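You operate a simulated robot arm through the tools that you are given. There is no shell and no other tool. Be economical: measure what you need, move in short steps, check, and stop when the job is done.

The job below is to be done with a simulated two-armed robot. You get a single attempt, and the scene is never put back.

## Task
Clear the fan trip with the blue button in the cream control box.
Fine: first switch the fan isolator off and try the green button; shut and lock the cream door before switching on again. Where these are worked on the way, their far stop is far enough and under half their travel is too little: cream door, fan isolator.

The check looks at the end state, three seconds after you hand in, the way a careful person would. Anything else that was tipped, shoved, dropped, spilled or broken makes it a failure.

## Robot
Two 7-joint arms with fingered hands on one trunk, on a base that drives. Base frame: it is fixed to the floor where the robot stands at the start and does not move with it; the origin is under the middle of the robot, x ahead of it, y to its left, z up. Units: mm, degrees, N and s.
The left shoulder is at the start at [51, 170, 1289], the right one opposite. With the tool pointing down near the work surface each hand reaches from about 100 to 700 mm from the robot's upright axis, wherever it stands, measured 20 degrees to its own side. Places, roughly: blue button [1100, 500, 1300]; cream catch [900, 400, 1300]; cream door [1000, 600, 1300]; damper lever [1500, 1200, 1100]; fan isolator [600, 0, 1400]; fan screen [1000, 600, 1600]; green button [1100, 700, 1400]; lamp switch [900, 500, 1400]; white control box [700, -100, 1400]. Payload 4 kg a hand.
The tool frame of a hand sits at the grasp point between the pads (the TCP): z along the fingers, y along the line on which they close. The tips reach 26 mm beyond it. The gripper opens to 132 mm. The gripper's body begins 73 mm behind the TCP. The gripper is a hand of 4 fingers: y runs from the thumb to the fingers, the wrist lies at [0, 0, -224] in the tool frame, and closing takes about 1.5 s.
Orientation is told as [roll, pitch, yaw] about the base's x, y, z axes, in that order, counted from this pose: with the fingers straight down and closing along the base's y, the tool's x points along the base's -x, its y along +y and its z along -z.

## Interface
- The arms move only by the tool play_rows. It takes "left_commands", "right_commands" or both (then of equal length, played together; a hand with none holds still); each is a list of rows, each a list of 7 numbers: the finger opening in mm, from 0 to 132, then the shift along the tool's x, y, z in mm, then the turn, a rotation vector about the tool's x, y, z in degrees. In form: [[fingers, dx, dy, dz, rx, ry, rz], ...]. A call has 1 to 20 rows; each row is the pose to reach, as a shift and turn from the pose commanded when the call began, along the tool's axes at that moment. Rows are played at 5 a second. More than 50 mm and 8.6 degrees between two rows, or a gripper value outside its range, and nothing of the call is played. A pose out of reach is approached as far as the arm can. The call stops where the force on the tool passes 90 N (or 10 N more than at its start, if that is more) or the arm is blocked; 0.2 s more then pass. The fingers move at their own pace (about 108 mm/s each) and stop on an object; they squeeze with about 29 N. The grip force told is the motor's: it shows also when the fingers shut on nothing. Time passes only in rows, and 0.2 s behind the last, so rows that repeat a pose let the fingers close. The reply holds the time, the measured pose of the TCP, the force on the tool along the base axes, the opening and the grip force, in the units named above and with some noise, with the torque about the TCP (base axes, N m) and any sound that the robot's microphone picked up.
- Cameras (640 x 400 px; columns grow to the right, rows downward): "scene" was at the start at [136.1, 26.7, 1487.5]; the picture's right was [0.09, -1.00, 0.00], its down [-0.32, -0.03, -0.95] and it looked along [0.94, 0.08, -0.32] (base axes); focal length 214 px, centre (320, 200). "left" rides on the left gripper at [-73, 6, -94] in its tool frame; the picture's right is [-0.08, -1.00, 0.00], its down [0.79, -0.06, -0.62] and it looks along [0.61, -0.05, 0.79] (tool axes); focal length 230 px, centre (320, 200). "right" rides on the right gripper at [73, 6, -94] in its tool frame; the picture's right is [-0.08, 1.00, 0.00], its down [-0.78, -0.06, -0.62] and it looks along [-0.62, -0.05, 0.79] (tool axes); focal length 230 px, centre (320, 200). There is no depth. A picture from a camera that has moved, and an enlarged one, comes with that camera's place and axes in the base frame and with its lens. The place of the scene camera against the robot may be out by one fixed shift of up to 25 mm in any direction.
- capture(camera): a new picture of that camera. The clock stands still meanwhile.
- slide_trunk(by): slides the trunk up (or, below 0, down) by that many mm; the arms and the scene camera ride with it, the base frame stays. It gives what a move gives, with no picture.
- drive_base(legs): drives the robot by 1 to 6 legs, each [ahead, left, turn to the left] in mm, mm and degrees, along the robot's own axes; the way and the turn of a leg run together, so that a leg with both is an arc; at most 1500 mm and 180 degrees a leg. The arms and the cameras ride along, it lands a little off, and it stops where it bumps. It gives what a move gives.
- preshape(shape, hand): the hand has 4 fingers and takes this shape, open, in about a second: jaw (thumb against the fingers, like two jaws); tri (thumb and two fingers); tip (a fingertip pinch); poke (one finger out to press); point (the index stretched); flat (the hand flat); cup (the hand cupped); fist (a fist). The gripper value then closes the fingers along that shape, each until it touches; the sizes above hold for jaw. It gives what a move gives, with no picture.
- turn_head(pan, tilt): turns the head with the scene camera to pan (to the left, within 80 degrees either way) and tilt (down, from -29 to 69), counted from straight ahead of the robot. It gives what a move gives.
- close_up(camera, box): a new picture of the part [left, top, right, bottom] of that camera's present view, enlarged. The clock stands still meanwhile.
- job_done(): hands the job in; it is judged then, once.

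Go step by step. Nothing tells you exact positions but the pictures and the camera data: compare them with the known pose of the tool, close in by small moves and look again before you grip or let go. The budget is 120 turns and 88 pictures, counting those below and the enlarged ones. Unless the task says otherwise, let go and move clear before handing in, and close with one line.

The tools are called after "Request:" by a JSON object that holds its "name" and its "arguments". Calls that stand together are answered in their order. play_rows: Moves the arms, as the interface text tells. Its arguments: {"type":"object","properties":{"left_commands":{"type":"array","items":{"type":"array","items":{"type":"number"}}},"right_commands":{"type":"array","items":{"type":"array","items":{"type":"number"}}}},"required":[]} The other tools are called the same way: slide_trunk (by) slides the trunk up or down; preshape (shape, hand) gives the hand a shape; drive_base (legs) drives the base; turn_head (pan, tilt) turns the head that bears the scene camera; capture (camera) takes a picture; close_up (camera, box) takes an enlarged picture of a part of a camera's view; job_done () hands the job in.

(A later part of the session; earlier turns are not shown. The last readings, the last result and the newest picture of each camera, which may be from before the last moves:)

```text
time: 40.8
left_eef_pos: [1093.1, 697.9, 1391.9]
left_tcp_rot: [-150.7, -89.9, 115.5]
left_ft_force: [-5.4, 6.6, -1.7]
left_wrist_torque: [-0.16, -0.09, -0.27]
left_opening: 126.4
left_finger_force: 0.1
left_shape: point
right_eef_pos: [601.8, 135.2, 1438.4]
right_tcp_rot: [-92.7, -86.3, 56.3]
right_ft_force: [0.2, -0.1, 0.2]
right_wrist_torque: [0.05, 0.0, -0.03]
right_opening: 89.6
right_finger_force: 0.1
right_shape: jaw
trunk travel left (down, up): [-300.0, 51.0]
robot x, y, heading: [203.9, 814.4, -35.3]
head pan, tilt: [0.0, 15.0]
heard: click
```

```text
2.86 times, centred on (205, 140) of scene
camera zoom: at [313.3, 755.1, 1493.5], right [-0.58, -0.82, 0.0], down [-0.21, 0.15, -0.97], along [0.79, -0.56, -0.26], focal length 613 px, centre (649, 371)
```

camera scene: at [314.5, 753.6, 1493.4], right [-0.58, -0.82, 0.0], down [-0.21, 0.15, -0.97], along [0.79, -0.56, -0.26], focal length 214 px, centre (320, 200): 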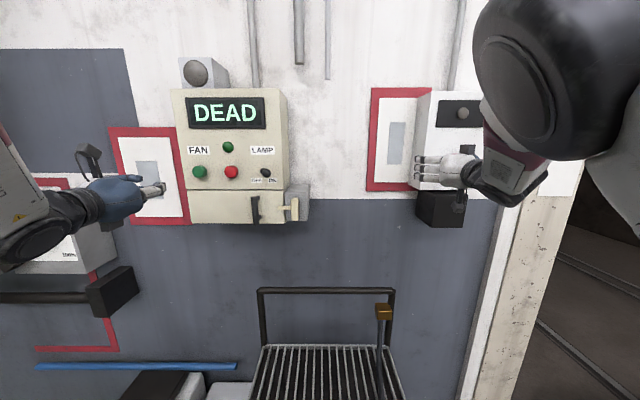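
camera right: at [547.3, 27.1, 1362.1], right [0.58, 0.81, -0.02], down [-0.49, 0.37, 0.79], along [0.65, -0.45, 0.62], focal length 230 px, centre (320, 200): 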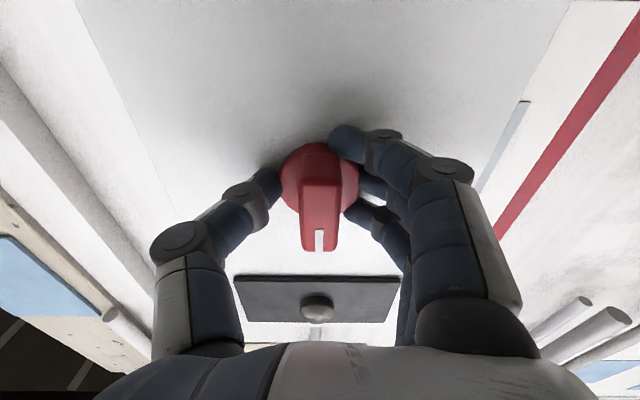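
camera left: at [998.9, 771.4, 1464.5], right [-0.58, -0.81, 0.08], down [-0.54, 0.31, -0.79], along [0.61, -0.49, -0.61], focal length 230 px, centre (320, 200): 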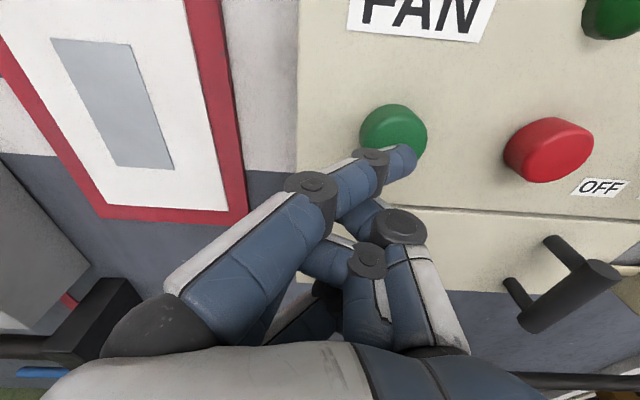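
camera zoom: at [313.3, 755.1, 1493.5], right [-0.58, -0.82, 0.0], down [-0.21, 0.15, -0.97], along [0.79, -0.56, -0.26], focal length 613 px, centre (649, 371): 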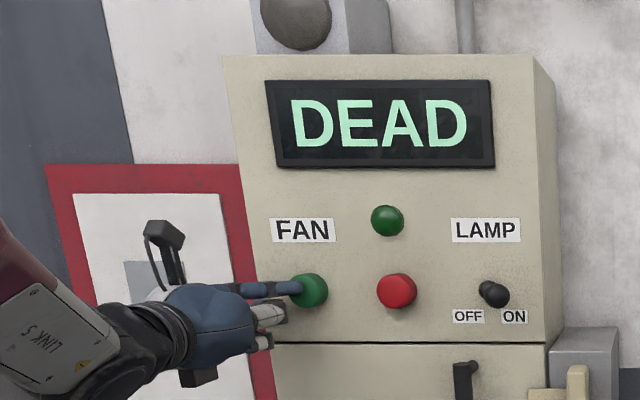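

Click heard and the screen stays DEAD: nothing starts. I'll back the left hand off, move it to the catch, reshape to jaw and look.

Request:
{"name": "play_rows", "arguments": {"left_commands": [[126, 0, 0, -40, 0, 0, 0], [126, 0, 0, -85, 0, 0, 0], [126, 0, 0, -130, 0, 0, 0], [126, 0, 0, -175, 0, 0, 0], [126, 5, -45, -185, 0, 0, 0], [126, 10, -90, -190, 0, 0, 0], [126, 15, -135, -190, 0, 0, 0], [126, 20, -180, -190, 0, 0, 0], [126, 25, -225, -190, 0, 0, 0], [126, 30, -270, -190, 0, 0, 0], [126, 40, -315, -190, 0, 0, 0], [126, 40, -315, -190, 0, 0, 0]]}}

Request:
{"name": "preshape", "arguments": {"hand": "left", "shape": "jaw"}}

Request:
{"name": "capture", "arguments": {"camera": "left"}}

```text
time: 43.4
left_eef_pos: [835.0, 650.3, 1414.2]
left_tcp_rot: [-60.5, -84.9, 22.9]
left_ft_force: [0.9, 0.5, -0.5]
left_wrist_torque: [0.0, 0.01, -0.02]
left_opening: 125.9
left_finger_force: 0.1
left_shape: point
left hand out of reach, approached as far as the arm can: row 8, 9, 10, 11, 12
right_eef_pos: [601.1, 133.4, 1437.0]
right_tcp_rot: [-91.9, -86.3, 55.2]
right_ft_force: [0.2, 0.0, -1.5]
right_wrist_torque: [-0.02, 0.05, -0.01]
right_opening: 89.9
right_finger_force: 0.0
right_shape: jaw
trunk travel left (down, up): [-300.0, 51.0]
robot x, y, heading: [200.4, 814.8, -35.5]
head pan, tilt: [0.0, 15.0]
```

```text
time: 44.2
left_eef_pos: [831.7, 648.5, 1419.4]
left_tcp_rot: [-64.6, -85.0, 26.8]
left_ft_force: [0.6, 0.5, 0.8]
left_wrist_torque: [-0.03, 0.0, 0.02]
left_opening: 132.0
left_finger_force: 0.0
left_shape: jaw
right_eef_pos: [601.3, 132.9, 1436.8]
right_tcp_rot: [-91.9, -86.3, 55.4]
right_ft_force: [-0.5, 0.2, 1.0]
right_wrist_torque: [-0.02, -0.02, 0.01]
right_opening: 89.7
right_finger_force: 0.1
right_shape: jaw
trunk travel left (down, up): [-300.0, 51.0]
robot x, y, heading: [202.2, 814.7, -35.3]
head pan, tilt: [0.0, 15.0]
```

```text
54 pictures are left
camera left: at [768.1, 712.6, 1494.0], right [-0.6, -0.78, 0.16], down [-0.58, 0.3, -0.75], along [0.54, -0.55, -0.64], focal length 230 px, centre (320, 200)
```

left: 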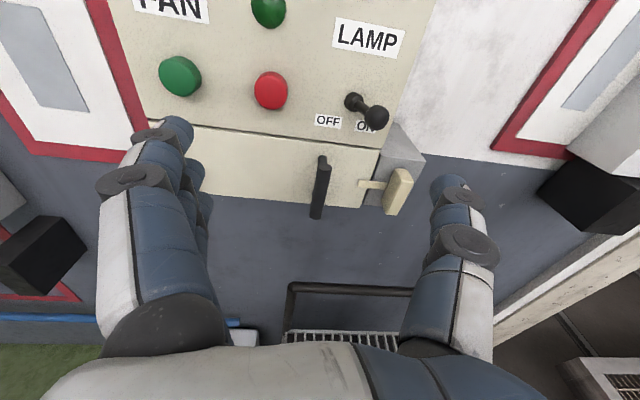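

The left hand can't go that far inward from here. I'll drive back right by 130 mm, so the catch is straight in front of the left shoulder.

Request:
{"name": "drive_base", "arguments": {"legs": [[0, -130, 0]]}}

Request:
{"name": "capture", "arguments": {"camera": "left"}}

```text
time: 46.1
left_eef_pos: [756.5, 541.1, 1419.8]
left_tcp_rot: [-65.3, -85.0, 27.5]
left_ft_force: [0.2, 0.3, -0.4]
left_wrist_torque: [0.01, -0.04, 0.0]
left_opening: 131.6
left_finger_force: 0.1
left_shape: jaw
right_eef_pos: [524.7, 25.3, 1437.0]
right_tcp_rot: [-91.9, -86.3, 55.5]
right_ft_force: [-0.4, 0.4, 0.0]
right_wrist_torque: [0.0, 0.0, 0.02]
right_opening: 89.7
right_finger_force: 0.1
right_shape: jaw
trunk travel left (down, up): [-300.0, 51.0]
robot x, y, heading: [124.9, 705.1, -35.1]
head pan, tilt: [0.0, 15.0]
```

```text
53 pictures are left
camera left: at [691.5, 605.5, 1494.7], right [-0.6, -0.78, 0.16], down [-0.58, 0.3, -0.75], along [0.54, -0.55, -0.64], focal length 230 px, centre (320, 200)
```

left: 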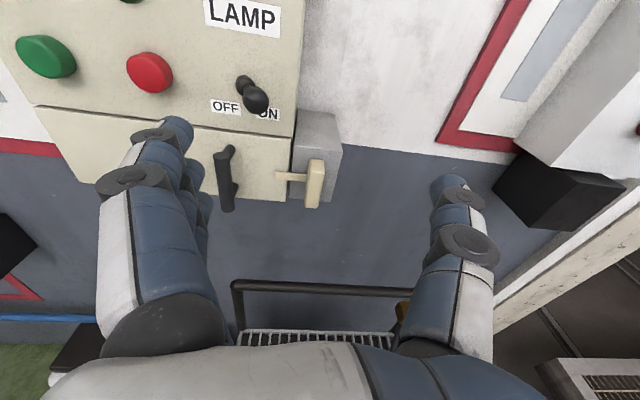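

I'll look closely at the catch, and play a null move to see which pose the left arm holds as its commanded one.

Request:
{"name": "close_up", "arguments": {"camera": "left", "box": [200, 90, 350, 220]}}

Request:
{"name": "play_rows", "arguments": {"left_commands": [[132, 0, 0, 0, 0, 0, 0], [132, 0, 0, 0, 0, 0, 0]]}}

```text
3.08 times, centred on (275, 155) of left
camera zoom: at [691.5, 605.5, 1494.7], right [-0.6, -0.78, 0.16], down [-0.58, 0.3, -0.75], along [0.54, -0.55, -0.64], focal length 708 px, centre (458, 338)
```

zoom: 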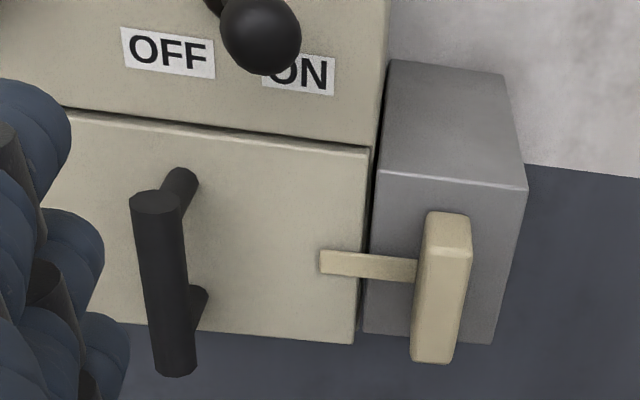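

```text
time: 46.7
left_eef_pos: [757.1, 543.4, 1420.8]
left_tcp_rot: [-67.6, -84.7, 29.9]
left_ft_force: [-1.6, -0.2, 1.1]
left_wrist_torque: [-0.05, -0.02, -0.05]
left_opening: 131.9
left_finger_force: 0.0
left_shape: jaw
right_eef_pos: [524.6, 25.1, 1437.0]
right_tcp_rot: [-91.8, -86.5, 55.3]
right_ft_force: [0.0, -0.3, -0.2]
right_wrist_torque: [-0.02, 0.01, 0.0]
right_opening: 89.2
right_finger_force: 0.0
right_shape: jaw
trunk travel left (down, up): [-300.0, 51.0]
robot x, y, heading: [122.9, 707.6, -35.7]
head pan, tilt: [0.0, 15.0]
```

The catch is an upright cream paddle on the grey box, whose tongue overlaps the door edge. I'll make a half move toward it to learn how the arm's command stands.

Request:
{"name": "play_rows", "arguments": {"left_commands": [[132, 15, 0, 12, 0, 0, 0], [132, 30, 0, 24, 0, 0, 0], [132, 45, 0, 36, 0, 0, 0], [132, 60, 0, 48, 0, 0, 0], [132, 60, 0, 48, 0, 0, 0]]}}

```text
time: 47.9
left_eef_pos: [813.1, 544.6, 1374.9]
left_tcp_rot: [-76.9, -81.2, 40.0]
left_ft_force: [0.1, 0.0, -0.1]
left_wrist_torque: [0.01, -0.01, -0.01]
left_opening: 131.8
left_finger_force: 0.0
left_shape: jaw
left hand out of reach, approached as far as the arm can: row 2, 3, 4, 5
right_eef_pos: [523.8, 25.4, 1437.2]
right_tcp_rot: [-92.2, -86.2, 55.7]
right_ft_force: [0.0, -0.8, 0.5]
right_wrist_torque: [-0.02, 0.01, -0.03]
right_opening: 89.5
right_finger_force: 0.0
right_shape: jaw
trunk travel left (down, up): [-300.0, 51.0]
robot x, y, heading: [129.9, 705.5, -35.3]
head pan, tilt: [0.0, 15.0]
```

The straight-ahead pose hits a joint limit at this height. I'll pitch the fingers down about 25° while moving forward, which should suit the arm better.

Request:
{"name": "play_rows", "arguments": {"left_commands": [[132, 0, 0, 15, 0, 8, 0], [132, 0, 0, 30, 0, 16, 0], [132, 0, 0, 45, 0, 24, 0], [132, 0, 0, 45, 0, 24, 0]]}}

Request:
{"name": "capture", "arguments": {"camera": "left"}}

Request:
{"name": "capture", "arguments": {"camera": "scene"}}

```text
time: 48.9
left_eef_pos: [834.8, 492.6, 1370.0]
left_tcp_rot: [-10.0, -63.6, -28.6]
left_ft_force: [-0.2, 0.4, 0.8]
left_wrist_torque: [0.03, 0.02, 0.05]
left_opening: 131.9
left_finger_force: 0.1
left_shape: jaw
right_eef_pos: [523.4, 23.3, 1437.3]
right_tcp_rot: [-92.5, -86.5, 55.9]
right_ft_force: [-1.1, -0.2, -0.9]
right_wrist_torque: [0.03, 0.02, 0.02]
right_opening: 89.7
right_finger_force: 0.0
right_shape: jaw
trunk travel left (down, up): [-300.0, 51.0]
robot x, y, heading: [127.8, 705.4, -35.6]
head pan, tilt: [0.0, 15.0]
```

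```text
51 pictures are left
camera left: at [802.0, 535.2, 1475.9], right [-0.58, -0.8, 0.15], down [-0.77, 0.47, -0.43], along [0.27, -0.36, -0.89], focal length 230 px, centre (320, 200)
```

left: 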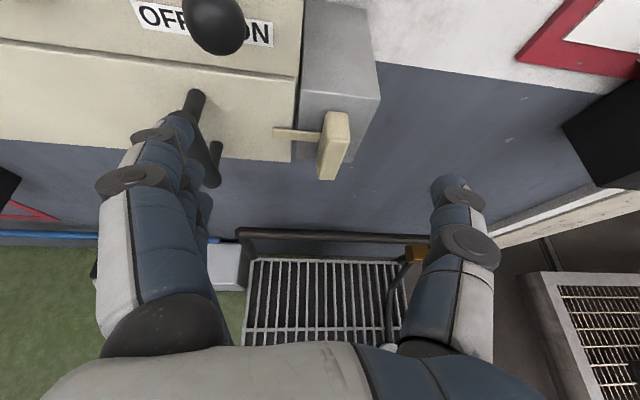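

```text
50 pictures are left
camera scene: at [235.9, 644.4, 1493.5], right [-0.58, -0.82, 0.0], down [-0.21, 0.15, -0.97], along [0.79, -0.56, -0.26], focal length 214 px, centre (320, 200)
```

scene: 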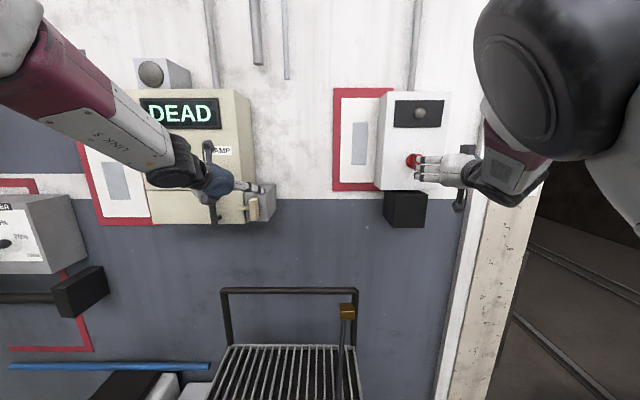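

Now reachable, with the elbow high and fingers pitched ~26° down. I put the paddle at about 106 mm ahead, 31 mm right, 90 mm lower; I'll go most of the way.

Request:
{"name": "play_rows", "arguments": {"left_commands": [[110, 8, -8, 20, 0, 0, 0], [90, 16, -16, 40, 0, 0, 0], [90, 25, -24, 60, 0, 0, 0], [90, 33, -24, 80, 0, 0, 0], [90, 33, -24, 80, 0, 0, 0]]}}

Request:
{"name": "capture", "arguments": {"camera": "left"}}

```text
time: 50.1
left_eef_pos: [862.6, 438.0, 1306.8]
left_tcp_rot: [-10.2, -63.5, -28.4]
left_ft_force: [-0.4, -0.4, -0.6]
left_wrist_torque: [0.0, 0.04, -0.02]
left_opening: 90.5
left_finger_force: 0.0
left_shape: jaw
right_eef_pos: [524.8, 24.8, 1437.3]
right_tcp_rot: [-92.2, -86.3, 55.5]
right_ft_force: [-0.2, 0.3, -0.2]
right_wrist_torque: [0.0, -0.02, -0.03]
right_opening: 89.7
right_finger_force: 0.1
right_shape: jaw
trunk travel left (down, up): [-300.0, 51.0]
robot x, y, heading: [127.1, 706.9, -35.4]
head pan, tilt: [0.0, 15.0]
```

```text
49 pictures are left
camera left: at [830.8, 480.9, 1411.7], right [-0.58, -0.8, 0.15], down [-0.77, 0.47, -0.43], along [0.27, -0.36, -0.89], focal length 230 px, centre (320, 200)
```

left: 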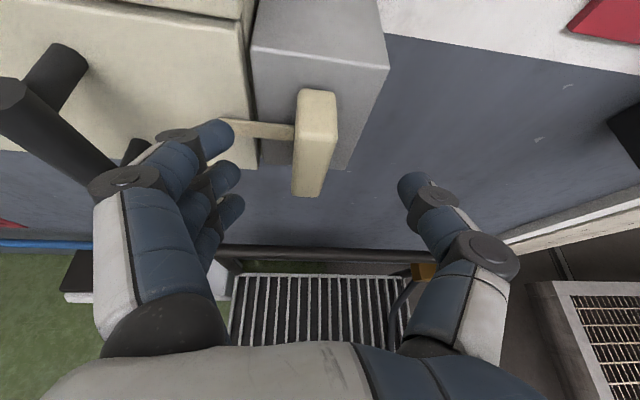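

The paddle sits centred between the fingers. I'll advance 40 mm along the fingers and check before closing.

Request:
{"name": "play_rows", "arguments": {"left_commands": [[90, 0, -2, 14, 0, 0, 0], [90, 0, -2, 28, 0, 0, 0], [90, 0, -2, 40, 0, 0, 0], [90, 0, -2, 40, 0, 0, 0]]}}

Request:
{"name": "capture", "arguments": {"camera": "left"}}

```text
time: 51.1
left_eef_pos: [883.1, 419.9, 1294.8]
left_tcp_rot: [-10.3, -63.9, -28.3]
left_ft_force: [-37.8, 24.8, 6.5]
left_wrist_torque: [-0.05, -0.76, 2.45]
left_opening: 88.8
left_finger_force: 0.0
left_shape: jaw
right_eef_pos: [516.8, 31.3, 1441.9]
right_tcp_rot: [-97.9, -86.3, 61.4]
right_ft_force: [-1.0, -0.5, 0.2]
right_wrist_torque: [0.0, 0.01, 0.05]
right_opening: 89.5
right_finger_force: 0.1
right_shape: jaw
trunk travel left (down, up): [-300.0, 51.0]
robot x, y, heading: [122.7, 702.9, -35.2]
head pan, tilt: [0.0, 15.0]
```

```text
48 pictures are left
camera left: at [849.7, 461.8, 1399.8], right [-0.58, -0.8, 0.15], down [-0.77, 0.47, -0.43], along [0.28, -0.36, -0.89], focal length 230 px, centre (320, 200)
```

left: 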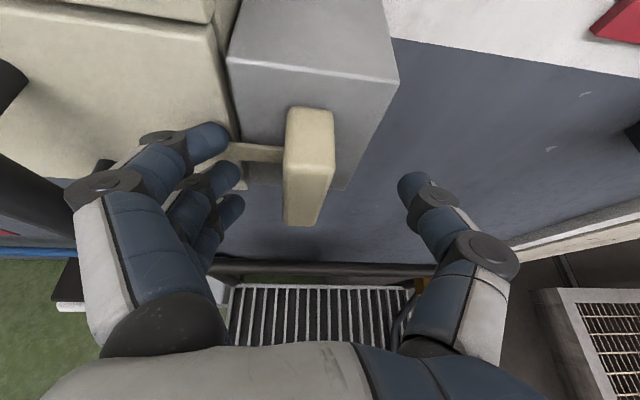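

The index tip is resting on the door face; I'll back off 8 mm and close on the paddle.

Request:
{"name": "play_rows", "arguments": {"left_commands": [[90, 0, 4, -10, 0, 0, 0], [60, 0, 4, -10, 0, 0, 0], [40, 0, 4, -10, 0, 0, 0], [20, 0, 4, -10, 0, 0, 0], [0, 0, 4, -10, 0, 0, 0], [0, 0, 4, -10, 0, 0, 0], [0, 0, 4, -10, 0, 0, 0]]}}

Request:
{"name": "capture", "arguments": {"camera": "left"}}

```text
time: 52.7
left_eef_pos: [883.9, 424.6, 1294.4]
left_tcp_rot: [-10.3, -63.7, -28.6]
left_ft_force: [-10.9, 13.2, 5.4]
left_wrist_torque: [0.54, -0.13, 0.19]
left_opening: 19.9
left_finger_force: 28.9
left_shape: jaw
right_eef_pos: [522.1, 28.2, 1439.0]
right_tcp_rot: [-94.3, -86.3, 57.7]
right_ft_force: [0.4, -0.6, 0.3]
right_wrist_torque: [-0.02, -0.04, -0.02]
right_opening: 89.6
right_finger_force: 0.1
right_shape: jaw
trunk travel left (down, up): [-300.0, 51.0]
robot x, y, heading: [126.1, 704.9, -35.5]
head pan, tilt: [0.0, 15.0]
```

```text
47 pictures are left
camera left: at [850.9, 466.6, 1400.8], right [-0.58, -0.8, 0.15], down [-0.77, 0.47, -0.43], along [0.27, -0.36, -0.89], focal length 230 px, centre (320, 200)
```

left: 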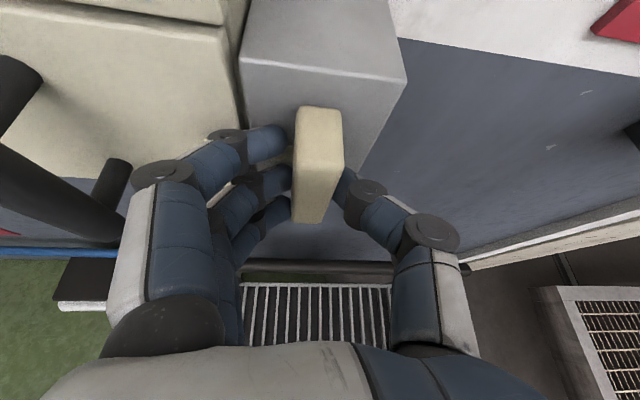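

The paddle is gripped. I'll try sliding it right by 10 mm and read the force.

Request:
{"name": "play_rows", "arguments": {"left_commands": [[0, 0, -4, 0, 0, 0, 0], [0, 0, -8, 0, 0, 0, 0], [0, 0, -12, 0, 0, 0, 0], [0, 0, -12, 0, 0, 0, 0]]}}

Request:
{"name": "capture", "arguments": {"camera": "left"}}

```text
time: 53.7
left_eef_pos: [880.3, 421.0, 1295.9]
left_tcp_rot: [-10.4, -63.7, -28.0]
left_ft_force: [1.4, 28.2, 4.7]
left_wrist_torque: [0.93, -0.28, 0.71]
left_opening: 19.1
left_finger_force: 29.0
left_shape: jaw
right_eef_pos: [524.4, 31.3, 1439.9]
right_tcp_rot: [-94.0, -86.2, 57.5]
right_ft_force: [-0.7, 1.1, -0.9]
right_wrist_torque: [0.03, -0.02, -0.01]
right_opening: 89.7
right_finger_force: 0.0
right_shape: jaw
trunk travel left (down, up): [-300.0, 51.0]
robot x, y, heading: [128.3, 705.9, -35.3]
head pan, tilt: [0.0, 15.0]
```

```text
46 pictures are left
camera left: at [847.8, 462.5, 1401.1], right [-0.57, -0.81, 0.15], down [-0.77, 0.47, -0.43], along [0.28, -0.36, -0.89], focal length 230 px, centre (320, 200)
```

left: 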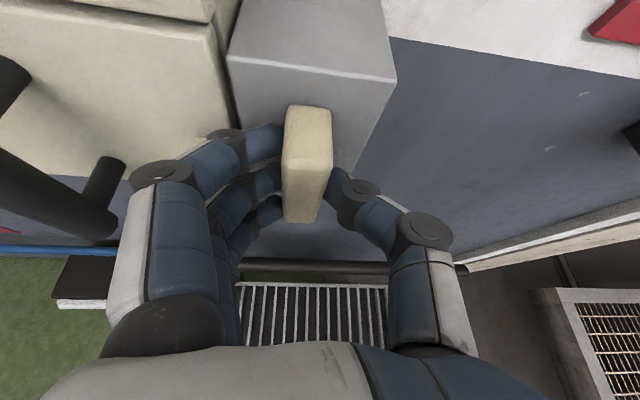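

The paddle doesn't slide right under ~24 N. I'll return and try turning it about its axis instead.

Request:
{"name": "play_rows", "arguments": {"left_commands": [[0, 0, 11, 0, 0, 0, 0], [0, 0, 11, 0, -2.2, 0, 4.5], [0, 0, 11, 0, -4.5, 0, 9], [0, 0, 11, 0, -4.5, 0, 9]]}}

Request:
{"name": "capture", "arguments": {"camera": "left"}}

```text
time: 54.7
left_eef_pos: [882.9, 423.9, 1295.6]
left_tcp_rot: [11.5, -63.6, -47.9]
left_ft_force: [-23.8, 4.9, -8.9]
left_wrist_torque: [0.1, 0.34, -0.03]
left_opening: 18.1
left_finger_force: 29.3
left_shape: jaw
right_eef_pos: [520.9, 26.1, 1437.6]
right_tcp_rot: [-94.0, -86.3, 57.3]
right_ft_force: [-0.3, -0.7, -0.5]
right_wrist_torque: [0.0, 0.0, -0.02]
right_opening: 89.9
right_finger_force: 0.0
right_shape: jaw
trunk travel left (down, up): [-300.0, 51.0]
robot x, y, heading: [121.3, 702.1, -35.3]
head pan, tilt: [0.0, 15.0]
```

```text
45 pictures are left
camera left: at [839.7, 451.2, 1401.7], right [-0.58, -0.81, -0.02], down [-0.72, 0.53, -0.44], along [0.37, -0.24, -0.9], focal length 230 px, centre (320, 200)
```

left: 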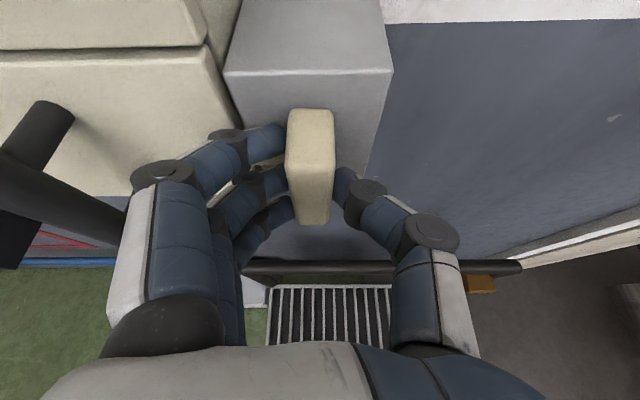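

The paddle seems to have stayed while the pads pivoted. I'll undo the turn and push right harder, up to 25 mm commanded, since a bolt would slide that way.

Request:
{"name": "play_rows", "arguments": {"left_commands": [[0, 0, 0, -3, 4.5, 0, -9], [0, 0, -8, -3, 4.5, 0, -9], [0, 0, -14, -3, 4.5, 0, -9], [0, 0, -20, -3, 4.5, 0, -9], [0, 0, -26, -3, 4.5, 0, -9], [0, 0, -32, -3, 4.5, 0, -9], [0, 0, -32, -3, 4.5, 0, -9]]}}

Request:
{"name": "capture", "arguments": {"camera": "left"}}

```text
refused: row 1 steps farther than a row can; nothing moved
```

```text
44 pictures are left
camera left: at [839.7, 451.2, 1401.7], right [-0.58, -0.81, -0.02], down [-0.72, 0.53, -0.44], along [0.37, -0.24, -0.9], focal length 230 px, centre (320, 200)
```

left: 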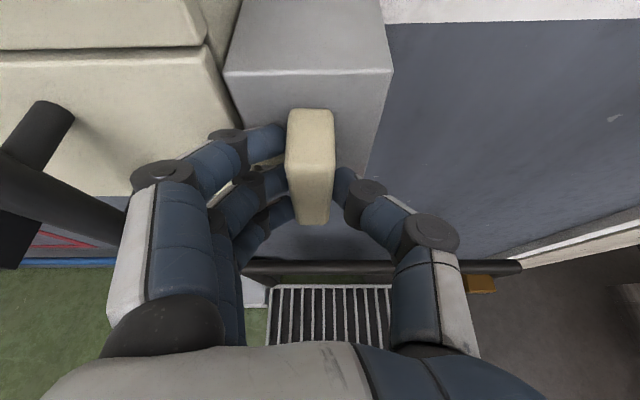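

The turn step was too large; this roll is actually level, so I keep it and just push right.

Request:
{"name": "play_rows", "arguments": {"left_commands": [[0, 0, -6, -3, 0, 0, 0], [0, 0, -12, -3, 0, 0, 0], [0, 0, -18, -3, 0, 0, 0], [0, 0, -24, -3, 0, 0, 0], [0, 0, -30, -3, 0, 0, 0], [0, 0, -30, -3, 0, 0, 0]]}}

Request:
{"name": "capture", "arguments": {"camera": "left"}}

```text
time: 56.1
left_eef_pos: [884.4, 425.5, 1296.5]
left_tcp_rot: [6.2, -64.0, -40.5]
left_ft_force: [-19.1, -8.3, -4.0]
left_wrist_torque: [-0.05, 0.15, -0.48]
left_opening: 17.9
left_finger_force: 29.3
left_shape: jaw
right_eef_pos: [522.6, 24.2, 1436.1]
right_tcp_rot: [-92.9, -86.5, 56.5]
right_ft_force: [-0.2, 0.2, -0.2]
right_wrist_torque: [0.02, -0.01, 0.0]
right_opening: 89.8
right_finger_force: 0.0
right_shape: jaw
trunk travel left (down, up): [-300.0, 51.0]
robot x, y, heading: [129.3, 709.4, -35.1]
head pan, tilt: [0.0, 15.0]
```

```text
43 pictures are left
camera left: at [841.6, 454.6, 1402.2], right [-0.55, -0.84, 0.02], down [-0.76, 0.48, -0.44], along [0.36, -0.26, -0.9], focal length 230 px, centre (320, 200)
```

left: 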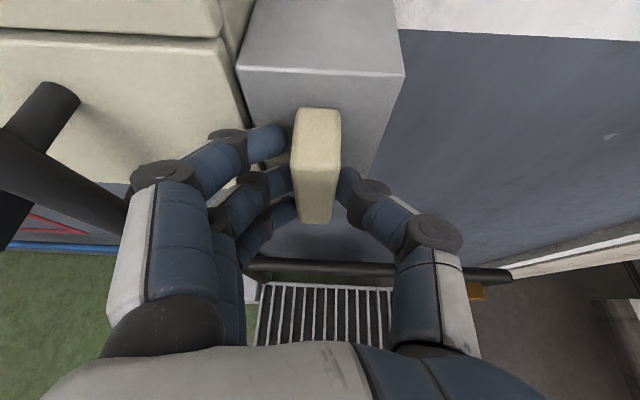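

No visible slide. I'll look from the scene camera at the catch and tongue.

Request:
{"name": "close_up", "arguments": {"camera": "scene", "box": [190, 150, 310, 240]}}

```text
4.44 times, centred on (250, 195) of scene
camera zoom: at [234.8, 644.2, 1493.5], right [-0.58, -0.82, 0.0], down [-0.21, 0.15, -0.97], along [0.79, -0.56, -0.26], focal length 953 px, centre (631, 222)
```

zoom: 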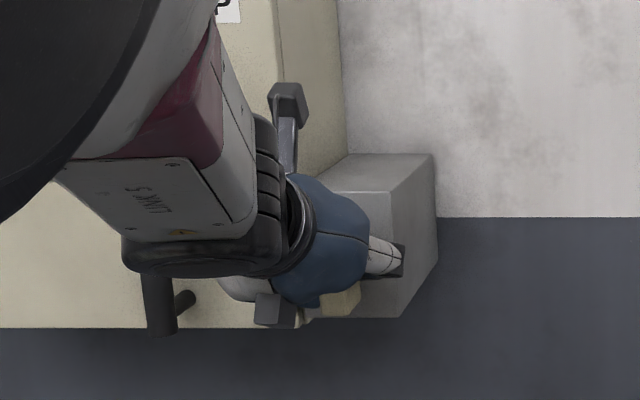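

Not visible from there. I'll test a larger turn (+25°, tongue upward) and compare the paddle against the box edge.

Request:
{"name": "play_rows", "arguments": {"left_commands": [[0, 0, 20, 0, 0, 0, 0], [0, 0, 20, 0, -3.5, 0, 7], [0, 0, 20, 0, -7, 0, 14], [0, 0, 20, 0, -10.5, 0, 21], [0, 0, 20, 0, -12, 0, 24], [0, 0, 20, 0, -12, 0, 24]]}}

Request:
{"name": "capture", "arguments": {"camera": "left"}}

```text
time: 57.5
left_eef_pos: [902.0, 441.4, 1307.3]
left_tcp_rot: [50.6, -51.8, -79.9]
left_ft_force: [-76.4, -12.7, -27.6]
left_wrist_torque: [0.05, 1.12, -1.65]
left_opening: 49.1
left_finger_force: 29.6
left_shape: jaw
left hand out of reach, approached as far as the arm can: row 4, 5, 6
right_eef_pos: [513.8, 22.7, 1438.5]
right_tcp_rot: [-97.0, -86.7, 60.3]
right_ft_force: [-0.1, 0.4, -0.3]
right_wrist_torque: [0.02, 0.03, 0.02]
right_opening: 89.6
right_finger_force: 0.1
right_shape: jaw
trunk travel left (down, up): [-300.0, 51.0]
robot x, y, heading: [127.4, 704.3, -35.2]
head pan, tilt: [0.0, 15.0]
```

```text
41 pictures are left
camera left: at [834.5, 433.2, 1404.4], right [-0.51, -0.75, -0.42], down [-0.64, 0.65, -0.4], along [0.58, 0.06, -0.81], focal length 230 px, centre (320, 200)
```

left: 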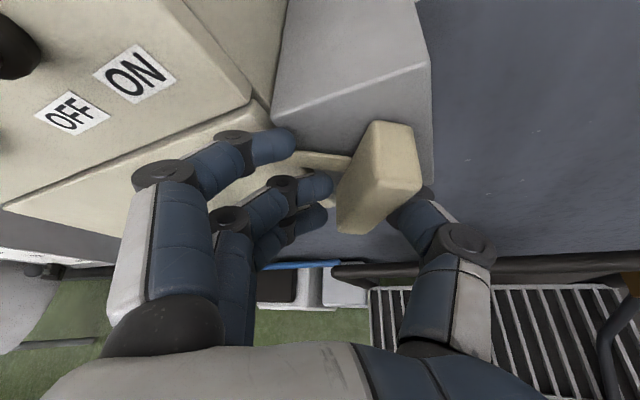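

The paddle has in fact turned about 20° clockwise (tongue upward) – it is a rotary catch, and the left wrist has run out of roll. The right hand has the needed roll range, so I'll release and retract the left hand.

Request:
{"name": "play_rows", "arguments": {"left_commands": [[60, 0, 0, 0, 0, 0, 0], [110, 0, 0, 0, 0, 0, 0], [120, 0, 0, 0, 0, 0, 0], [120, 0, 0, -20, 0, 0, 0], [120, 0, 0, -50, 0, 0, 0], [120, 0, 0, -90, 0, 0, 0], [120, 0, 0, -130, 0, 0, 0], [120, 0, 0, -130, 3.5, 0, -7], [120, 0, 0, -130, 7, 0, -14], [120, 0, 0, -130, 10.5, 0, -21], [120, 0, 0, -130, 12, 0, -24], [120, 0, 0, -130, 12, 0, -24]]}}

Request:
{"name": "capture", "arguments": {"camera": "left"}}

```text
time: 60.1
left_eef_pos: [785.0, 466.8, 1353.7]
left_tcp_rot: [12.5, -63.4, -48.9]
left_ft_force: [-0.2, 0.1, 0.3]
left_wrist_torque: [-0.01, 0.01, 0.0]
left_opening: 119.9
left_finger_force: 0.0
left_shape: jaw
left hand out of reach, approached as far as the arm can: row 4, 5, 6, 7, 8
right_eef_pos: [524.8, 24.6, 1437.4]
right_tcp_rot: [-92.2, -86.4, 55.8]
right_ft_force: [-0.2, 0.3, -0.3]
right_wrist_torque: [0.01, 0.04, 0.04]
right_opening: 89.9
right_finger_force: 0.0
right_shape: jaw
trunk travel left (down, up): [-300.0, 51.0]
robot x, y, heading: [124.7, 706.6, -35.4]
head pan, tilt: [0.0, 15.0]
```

```text
40 pictures are left
camera left: at [740.4, 494.4, 1459.9], right [-0.58, -0.81, -0.03], down [-0.72, 0.53, -0.44], along [0.37, -0.24, -0.9], focal length 230 px, centre (320, 200)
```

left: 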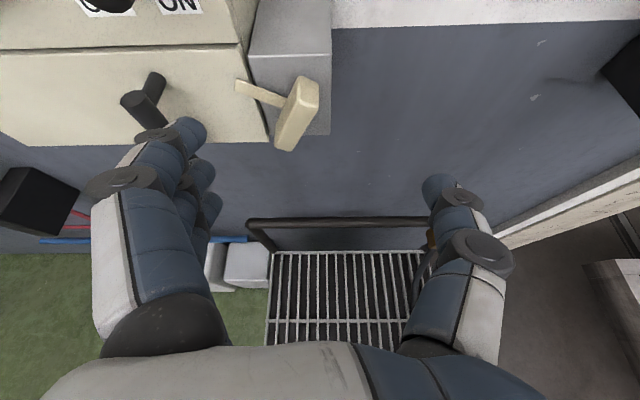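

Confirmed: the catch has turned ~30° and stays there. I'll finish it with the left index ("point"): from the right of the paddle's lower end, pushing left and then up.

Request:
{"name": "preshape", "arguments": {"hand": "left", "shape": "point"}}

Request:
{"name": "play_rows", "arguments": {"left_commands": [[126, 20, 4, 27, 0, 0, 0], [126, 41, 8, 54, 0, 0, 0], [126, 61, 14, 80, 0, 0, 0], [126, 81, 20, 107, 0, 0, 0], [126, 81, 20, 107, 0, 0, 0]]}}

Request:
{"name": "capture", "arguments": {"camera": "left"}}

```text
time: 61.0
left_eef_pos: [785.6, 467.1, 1352.4]
left_tcp_rot: [12.3, -63.5, -48.7]
left_ft_force: [-0.3, 0.5, 0.6]
left_wrist_torque: [0.02, 0.02, 0.01]
left_opening: 126.3
left_finger_force: 0.0
left_shape: point
right_eef_pos: [525.3, 25.1, 1436.8]
right_tcp_rot: [-91.8, -86.4, 55.3]
right_ft_force: [0.3, -0.3, 0.2]
right_wrist_torque: [0.0, 0.01, 0.02]
right_opening: 89.9
right_finger_force: 0.0
right_shape: jaw
trunk travel left (down, up): [-300.0, 51.0]
robot x, y, heading: [126.6, 707.2, -35.0]
head pan, tilt: [0.0, 15.0]
```

```text
time: 62.4
left_eef_pos: [873.7, 484.3, 1241.4]
left_tcp_rot: [4.3, -64.4, -38.3]
left_ft_force: [0.2, 0.7, 0.1]
left_wrist_torque: [-0.02, -0.01, -0.02]
left_opening: 126.2
left_finger_force: 0.1
left_shape: point
right_eef_pos: [525.6, 25.3, 1436.8]
right_tcp_rot: [-91.2, -86.3, 54.7]
right_ft_force: [0.4, -0.1, 0.0]
right_wrist_torque: [0.0, 0.02, -0.06]
right_opening: 89.8
right_finger_force: 0.0
right_shape: jaw
trunk travel left (down, up): [-300.0, 51.0]
robot x, y, heading: [123.6, 704.1, -35.5]
head pan, tilt: [0.0, 15.0]
stopped in row 5 (left hand): the arm was blocked; the commanded pose is now the measured one
```

```text
39 pictures are left
camera left: at [831.2, 515.4, 1347.8], right [-0.54, -0.84, 0.04], down [-0.76, 0.47, -0.44], along [0.36, -0.27, -0.89], focal length 230 px, centre (320, 200)
```

left: 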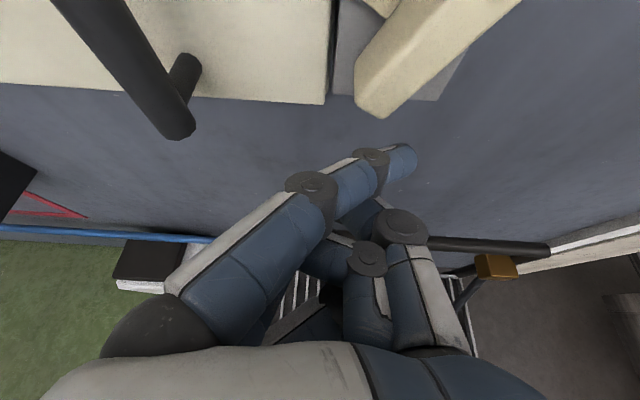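

The left arm meets a joint limit here, being too far inward. I'll shift the base 90 mm right and 30 mm back, to give it room.

Request:
{"name": "drive_base", "arguments": {"legs": [[-30, 0, 0], [0, -90, 0]]}}

Request:
{"name": "capture", "arguments": {"camera": "scene"}}

```text
time: 64.2
left_eef_pos: [796.3, 429.2, 1242.8]
left_tcp_rot: [4.4, -64.5, -38.5]
left_ft_force: [0.1, -0.4, -0.5]
left_wrist_torque: [0.01, 0.01, 0.01]
left_opening: 126.5
left_finger_force: 0.1
left_shape: point
right_eef_pos: [448.1, -29.2, 1437.4]
right_tcp_rot: [-92.0, -86.4, 55.5]
right_ft_force: [-0.1, 0.5, 0.2]
right_wrist_torque: [-0.01, 0.0, -0.02]
right_opening: 89.6
right_finger_force: 0.2
right_shape: jaw
trunk travel left (down, up): [-300.0, 51.0]
robot x, y, heading: [51.7, 652.7, -35.2]
head pan, tilt: [0.0, 15.0]
```

```text
38 pictures are left
camera scene: at [161.7, 590.7, 1493.4], right [-0.58, -0.82, 0.0], down [-0.21, 0.15, -0.97], along [0.79, -0.56, -0.26], focal length 214 px, centre (320, 200)
```

scene: 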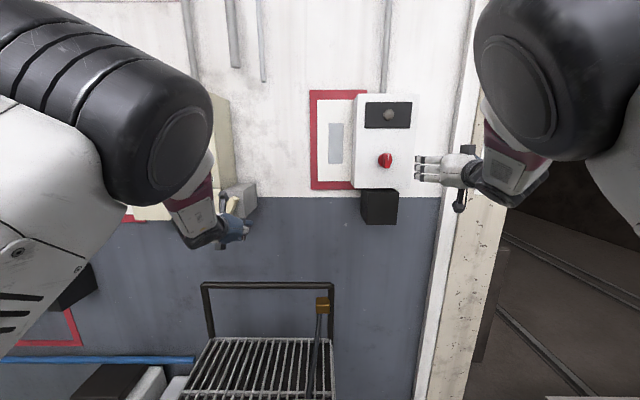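

The arm has more room now. I'll place the index tip just right of the paddle's lower end, short of it in depth, and check.

Request:
{"name": "play_rows", "arguments": {"left_commands": [[126, 0, 24, 11, 0, 0, 0], [126, 0, 48, 22, 0, 0, 0], [126, 0, 71, 33, 0, 0, 0], [126, 0, 71, 33, 0, 0, 0]]}}

Request:
{"name": "capture", "arguments": {"camera": "left"}}

```text
time: 65.2
left_eef_pos: [863.7, 470.8, 1230.9]
left_tcp_rot: [4.6, -64.4, -38.5]
left_ft_force: [0.6, 0.9, -0.2]
left_wrist_torque: [0.04, 0.01, 0.0]
left_opening: 126.2
left_finger_force: 0.1
left_shape: point
right_eef_pos: [448.0, -30.5, 1437.3]
right_tcp_rot: [-91.9, -86.4, 55.3]
right_ft_force: [0.0, -0.1, -0.4]
right_wrist_torque: [0.02, -0.01, 0.04]
right_opening: 89.4
right_finger_force: 0.1
right_shape: jaw
trunk travel left (down, up): [-300.0, 51.0]
robot x, y, heading: [49.2, 650.7, -35.2]
head pan, tilt: [0.0, 15.0]
```

```text
37 pictures are left
camera left: at [819.7, 502.1, 1336.3], right [-0.54, -0.84, 0.04], down [-0.76, 0.47, -0.45], along [0.36, -0.27, -0.89], focal length 230 px, centre (320, 200)
```

left: 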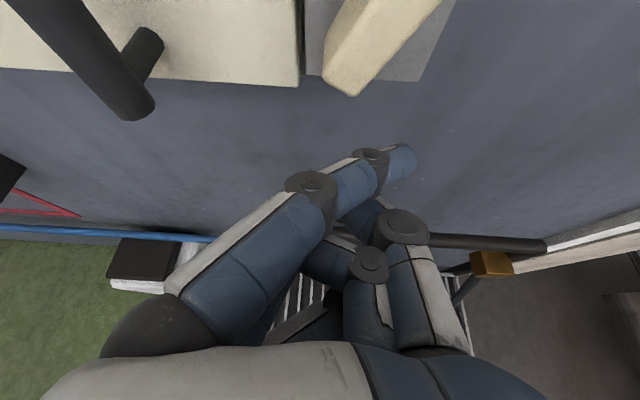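

Positions agree. I'll advance the tip beside the paddle end, then sweep left along the arc.

Request:
{"name": "play_rows", "arguments": {"left_commands": [[126, -7, 0, 14, 0, 0, 0], [126, -14, 0, 28, 0, 0, 0], [126, -20, 0, 41, 0, 0, 0], [126, -20, 5, 41, 0, 0, 0], [126, -20, 10, 41, 0, 0, 0], [126, -21, 15, 41, 0, 0, 0], [126, -22, 20, 41, 0, 0, 0], [126, -22, 20, 41, 0, 0, 0]]}}

Request:
{"name": "capture", "arguments": {"camera": "left"}}

```text
time: 67.0
left_eef_pos: [911.4, 461.5, 1233.6]
left_tcp_rot: [4.5, -64.5, -38.5]
left_ft_force: [-0.1, -0.1, -0.2]
left_wrist_torque: [0.01, 0.0, -0.01]
left_opening: 125.8
left_finger_force: 0.0
left_shape: point
right_eef_pos: [449.2, -30.8, 1437.9]
right_tcp_rot: [-91.6, -86.4, 55.2]
right_ft_force: [0.0, -0.2, 0.0]
right_wrist_torque: [0.03, -0.03, -0.01]
right_opening: 89.5
right_finger_force: 0.0
right_shape: jaw
trunk travel left (down, up): [-300.0, 51.0]
robot x, y, heading: [53.0, 646.0, -35.2]
head pan, tilt: [0.0, 15.0]
```

```text
36 pictures are left
camera left: at [868.9, 492.0, 1339.9], right [-0.54, -0.84, 0.04], down [-0.76, 0.47, -0.45], along [0.36, -0.27, -0.89], focal length 230 px, centre (320, 200)
```

left: 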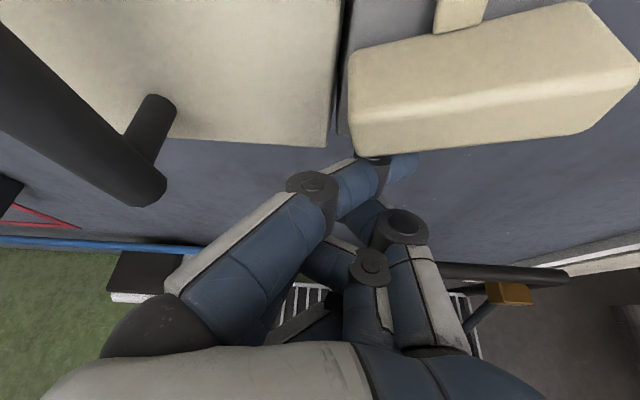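

The catch is now turned a full quarter: paddle level, tongue upright, clear of the door. I'll back out and bring the hand in front of the black door handle.

Request:
{"name": "play_rows", "arguments": {"left_commands": [[126, 22, -3, -36, 0, 0, 0], [126, 38, -3, -73, 0, 0, 0], [126, 52, 0, -112, 0, 0, 0], [126, 30, 25, -114, 0, 0, 0], [126, 8, 50, -116, 0, 0, 0], [126, -15, 76, -118, 0, 0, 0], [126, -15, 76, -118, 0, 0, 0]]}}

Request:
{"name": "preshape", "arguments": {"hand": "left", "shape": "jaw"}}

Request:
{"name": "capture", "arguments": {"camera": "left"}}

```text
time: 68.6
left_eef_pos: [869.9, 577.2, 1303.1]
left_tcp_rot: [4.5, -64.4, -38.6]
left_ft_force: [0.5, 0.7, -0.1]
left_wrist_torque: [0.01, 0.0, 0.05]
left_opening: 126.4
left_finger_force: 0.1
left_shape: point
right_eef_pos: [448.7, -31.0, 1436.4]
right_tcp_rot: [-91.5, -86.3, 55.1]
right_ft_force: [-0.3, -0.3, -0.9]
right_wrist_torque: [-0.03, -0.01, 0.04]
right_opening: 89.9
right_finger_force: 0.1
right_shape: jaw
trunk travel left (down, up): [-300.0, 51.0]
robot x, y, heading: [52.4, 652.6, -35.2]
head pan, tilt: [0.0, 15.0]
```

```text
time: 69.5
left_eef_pos: [870.4, 578.2, 1301.2]
left_tcp_rot: [4.5, -64.3, -38.5]
left_ft_force: [-0.1, -0.1, -0.3]
left_wrist_torque: [0.0, -0.03, -0.01]
left_opening: 131.8
left_finger_force: 0.1
left_shape: jaw
right_eef_pos: [449.3, -29.3, 1437.5]
right_tcp_rot: [-91.5, -86.4, 55.1]
right_ft_force: [0.1, -0.6, -0.4]
right_wrist_torque: [0.0, 0.02, 0.01]
right_opening: 89.8
right_finger_force: 0.0
right_shape: jaw
trunk travel left (down, up): [-300.0, 51.0]
robot x, y, heading: [51.4, 648.6, -35.1]
head pan, tilt: [0.0, 15.0]
```

```text
35 pictures are left
camera left: at [827.9, 609.3, 1408.4], right [-0.54, -0.84, 0.04], down [-0.76, 0.47, -0.44], along [0.36, -0.27, -0.89], focal length 230 px, centre (320, 200)
```

left: 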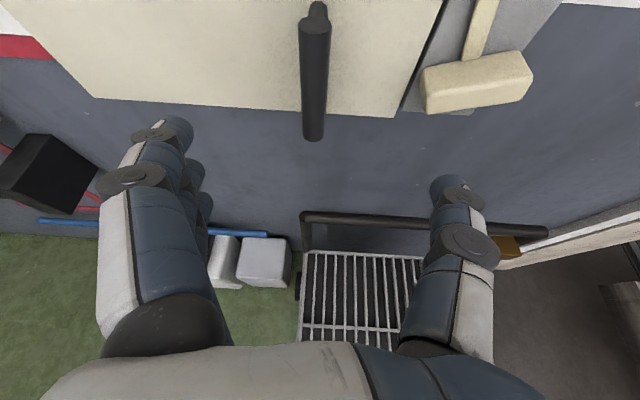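

The handle is centred ahead, ~90 mm off. I'll advance onto it and close.

Request:
{"name": "play_rows", "arguments": {"left_commands": [[100, -9, 3, 26, 0, 0, 0], [90, -18, 6, 52, 0, 0, 0], [90, -27, 6, 78, 0, 0, 0], [90, -27, 6, 80, 0, 0, 0], [50, -27, 6, 80, 0, 0, 0], [20, -27, 6, 80, 0, 0, 0], [0, -27, 6, 80, 0, 0, 0], [0, -27, 6, 80, 0, 0, 0]]}}

Request:
{"name": "capture", "arguments": {"camera": "left"}}

```text
time: 71.3
left_eef_pos: [942.9, 537.2, 1291.3]
left_tcp_rot: [4.5, -64.4, -38.5]
left_ft_force: [0.6, 0.0, -1.0]
left_wrist_torque: [0.12, 0.1, 0.03]
left_opening: 11.6
left_finger_force: 29.3
left_shape: jaw
right_eef_pos: [450.8, -29.7, 1438.1]
right_tcp_rot: [-91.7, -86.4, 55.1]
right_ft_force: [0.7, 0.7, 0.6]
right_wrist_torque: [0.01, -0.03, 0.04]
right_opening: 89.8
right_finger_force: 0.1
right_shape: jaw
trunk travel left (down, up): [-300.0, 51.0]
robot x, y, heading: [51.1, 649.0, -35.2]
head pan, tilt: [0.0, 15.0]
```

```text
34 pictures are left
camera left: at [901.1, 567.9, 1396.4], right [-0.54, -0.84, 0.04], down [-0.76, 0.47, -0.44], along [0.36, -0.27, -0.9], focal length 230 px, centre (320, 200)
```

left: 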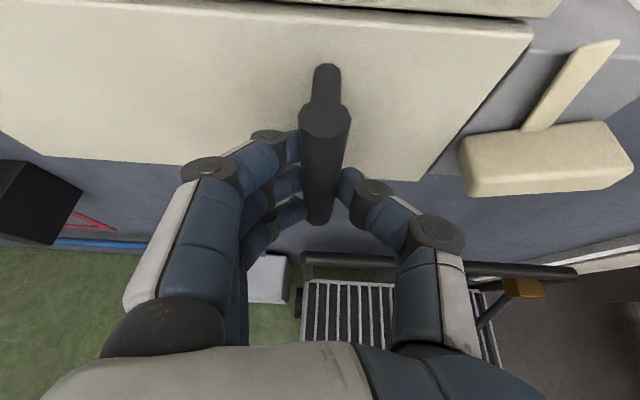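

The handle is gripped. I'll pull along the door's arc to about 30°.

Request:
{"name": "play_rows", "arguments": {"left_commands": [[0, 8, 5, -16, 2.2, 0, 1.1], [0, 15.9, 11.5, -32.4, 4.5, 0, 2.1], [0, 23.5, 20, -47.5, 6.7, 0, 3.2], [0, 30.9, 29, -62.3, 8.9, -0.3, 4.3], [0, 37.7, 40, -76, 11.2, -0.3, 5.3], [0, 44.5, 52.3, -89, 13.4, -0.4, 6.4], [0, 44.5, 52.3, -89, 13.4, -0.4, 6.4]]}}

Request:
{"name": "capture", "arguments": {"camera": "left"}}

```text
time: 72.9
left_eef_pos: [890.9, 634.5, 1290.7]
left_tcp_rot: [4.5, -64.2, -53.5]
left_ft_force: [-8.3, -5.0, -5.5]
left_wrist_torque: [0.24, 0.05, -0.39]
left_opening: 11.6
left_finger_force: 29.3
left_shape: jaw
right_eef_pos: [448.4, -31.8, 1436.7]
right_tcp_rot: [-91.8, -86.5, 55.1]
right_ft_force: [0.7, -0.4, -0.7]
right_wrist_torque: [0.02, 0.0, 0.03]
right_opening: 89.5
right_finger_force: 0.0
right_shape: jaw
trunk travel left (down, up): [-300.0, 51.0]
robot x, y, heading: [48.9, 645.5, -35.4]
head pan, tilt: [0.0, 15.0]
```

```text
33 pictures are left
camera left: at [858.0, 675.1, 1396.7], right [-0.74, -0.67, 0.04], down [-0.62, 0.65, -0.44], along [0.28, -0.35, -0.9], focal length 230 px, centre (320, 200)
```

left: 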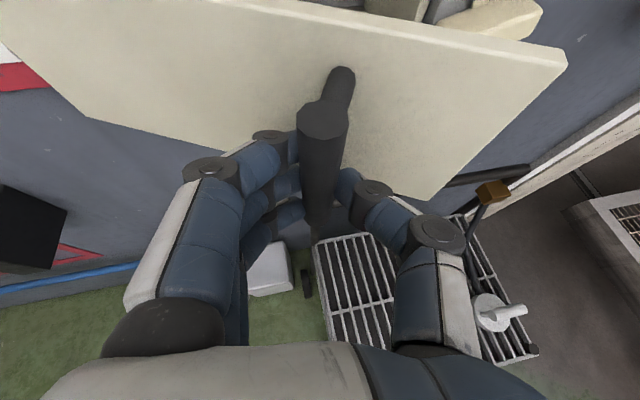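

The door swings easily. I'll carry on along the arc to about 70°.

Request:
{"name": "play_rows", "arguments": {"left_commands": [[0, 7, 9, -15, 2.2, 0, 1.1], [0, 13.7, 19.5, -28.7, 4.5, 0, 2.1], [0, 20, 32, -42, 6.7, 0, 3.2], [0, 26, 45, -54.6, 8.9, 0, 4.3], [0, 31, 59, -65, 11.2, 0, 5.4], [0, 35.8, 74.6, -75, 13.4, 0, 6.5], [0, 40, 91, -83.5, 15.7, 0, 7.5], [0, 43.3, 107.7, -90.7, 17.9, 0, 8.6], [0, 43.3, 107.7, -90.7, 17.9, 0, 8.6]]}}

Request:
{"name": "capture", "arguments": {"camera": "scene"}}

```text
time: 74.9
left_eef_pos: [909.9, 781.4, 1294.9]
left_tcp_rot: [4.4, -63.6, -72.9]
left_ft_force: [6.8, -2.6, 5.3]
left_wrist_torque: [-0.09, -0.23, -0.06]
left_opening: 5.9
left_finger_force: 29.5
left_shape: jaw
right_eef_pos: [450.3, -31.7, 1436.7]
right_tcp_rot: [-91.1, -86.4, 54.5]
right_ft_force: [-1.1, -0.1, -0.3]
right_wrist_torque: [-0.01, -0.01, 0.02]
right_opening: 89.7
right_finger_force: 0.1
right_shape: jaw
trunk travel left (down, up): [-300.0, 51.0]
robot x, y, heading: [46.2, 648.2, -35.0]
head pan, tilt: [0.0, 15.0]
```

```text
32 pictures are left
camera scene: at [162.7, 590.0, 1493.4], right [-0.58, -0.82, 0.0], down [-0.21, 0.15, -0.97], along [0.79, -0.56, -0.26], focal length 214 px, centre (320, 200)
```

scene: 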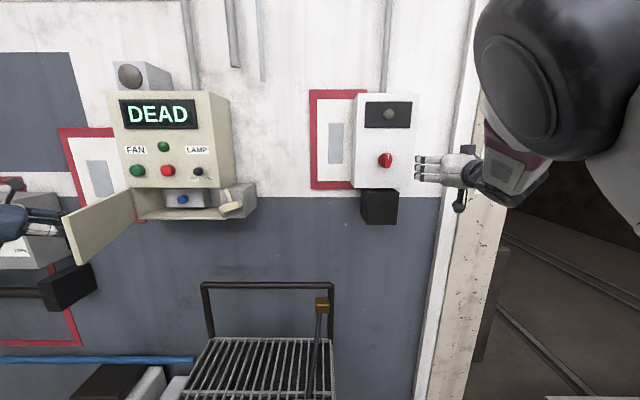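

The door stands around 70–80° open and the blue button is visible. I'll enlarge to check the grip and the button.

Request:
{"name": "close_up", "arguments": {"camera": "scene", "box": [10, 150, 260, 280]}}

Request:
{"name": "capture", "arguments": {"camera": "left"}}

```text
2.56 times, centred on (135, 215) of scene
camera zoom: at [162.7, 590.0, 1493.4], right [-0.58, -0.82, 0.0], down [-0.21, 0.15, -0.97], along [0.79, -0.56, -0.26], focal length 549 px, centre (794, 162)
```

zoom: 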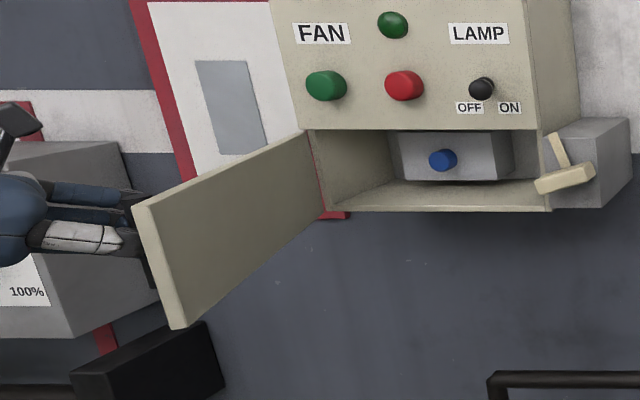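

```text
30 pictures are left
camera left: at [893.2, 829.6, 1400.8], right [-0.92, -0.39, 0.04], down [-0.36, 0.82, -0.43], along [0.14, -0.41, -0.9], focal length 230 px, centre (320, 200)
```

left: 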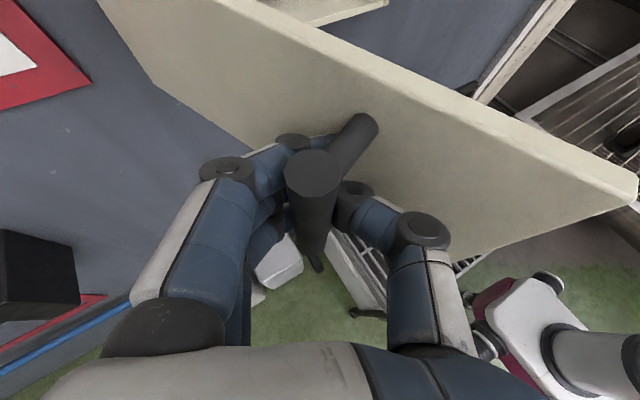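

The door is ~70° open with the grip still good. Driving 70 mm left while holding follows the arc to about 90°.

Request:
{"name": "drive_base", "arguments": {"legs": [[0, 70, 0]]}}

Request:
{"name": "close_up", "arguments": {"camera": "scene", "box": [30, 130, 280, 280]}}

```text
time: 76.2
left_eef_pos: [949.4, 838.2, 1293.3]
left_tcp_rot: [4.0, -63.6, -72.8]
left_ft_force: [4.8, -3.9, 1.2]
left_wrist_torque: [-0.1, -0.17, -0.06]
left_opening: 5.2
left_finger_force: 29.3
left_shape: jaw
right_eef_pos: [491.2, 27.5, 1436.8]
right_tcp_rot: [-91.4, -86.4, 54.6]
right_ft_force: [-0.5, -1.0, -0.4]
right_wrist_torque: [0.05, 0.01, -0.07]
right_opening: 89.9
right_finger_force: 0.0
right_shape: jaw
trunk travel left (down, up): [-300.0, 51.0]
robot x, y, heading: [89.7, 705.4, -35.2]
head pan, tilt: [0.0, 15.0]
```

```text
2.56 times, centred on (155, 205) of scene
camera zoom: at [203.3, 647.5, 1493.3], right [-0.58, -0.82, 0.0], down [-0.21, 0.15, -0.97], along [0.79, -0.56, -0.26], focal length 549 px, centre (742, 187)
```

zoom: 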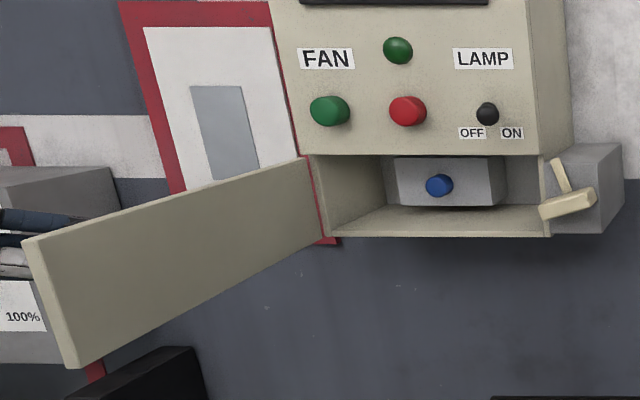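

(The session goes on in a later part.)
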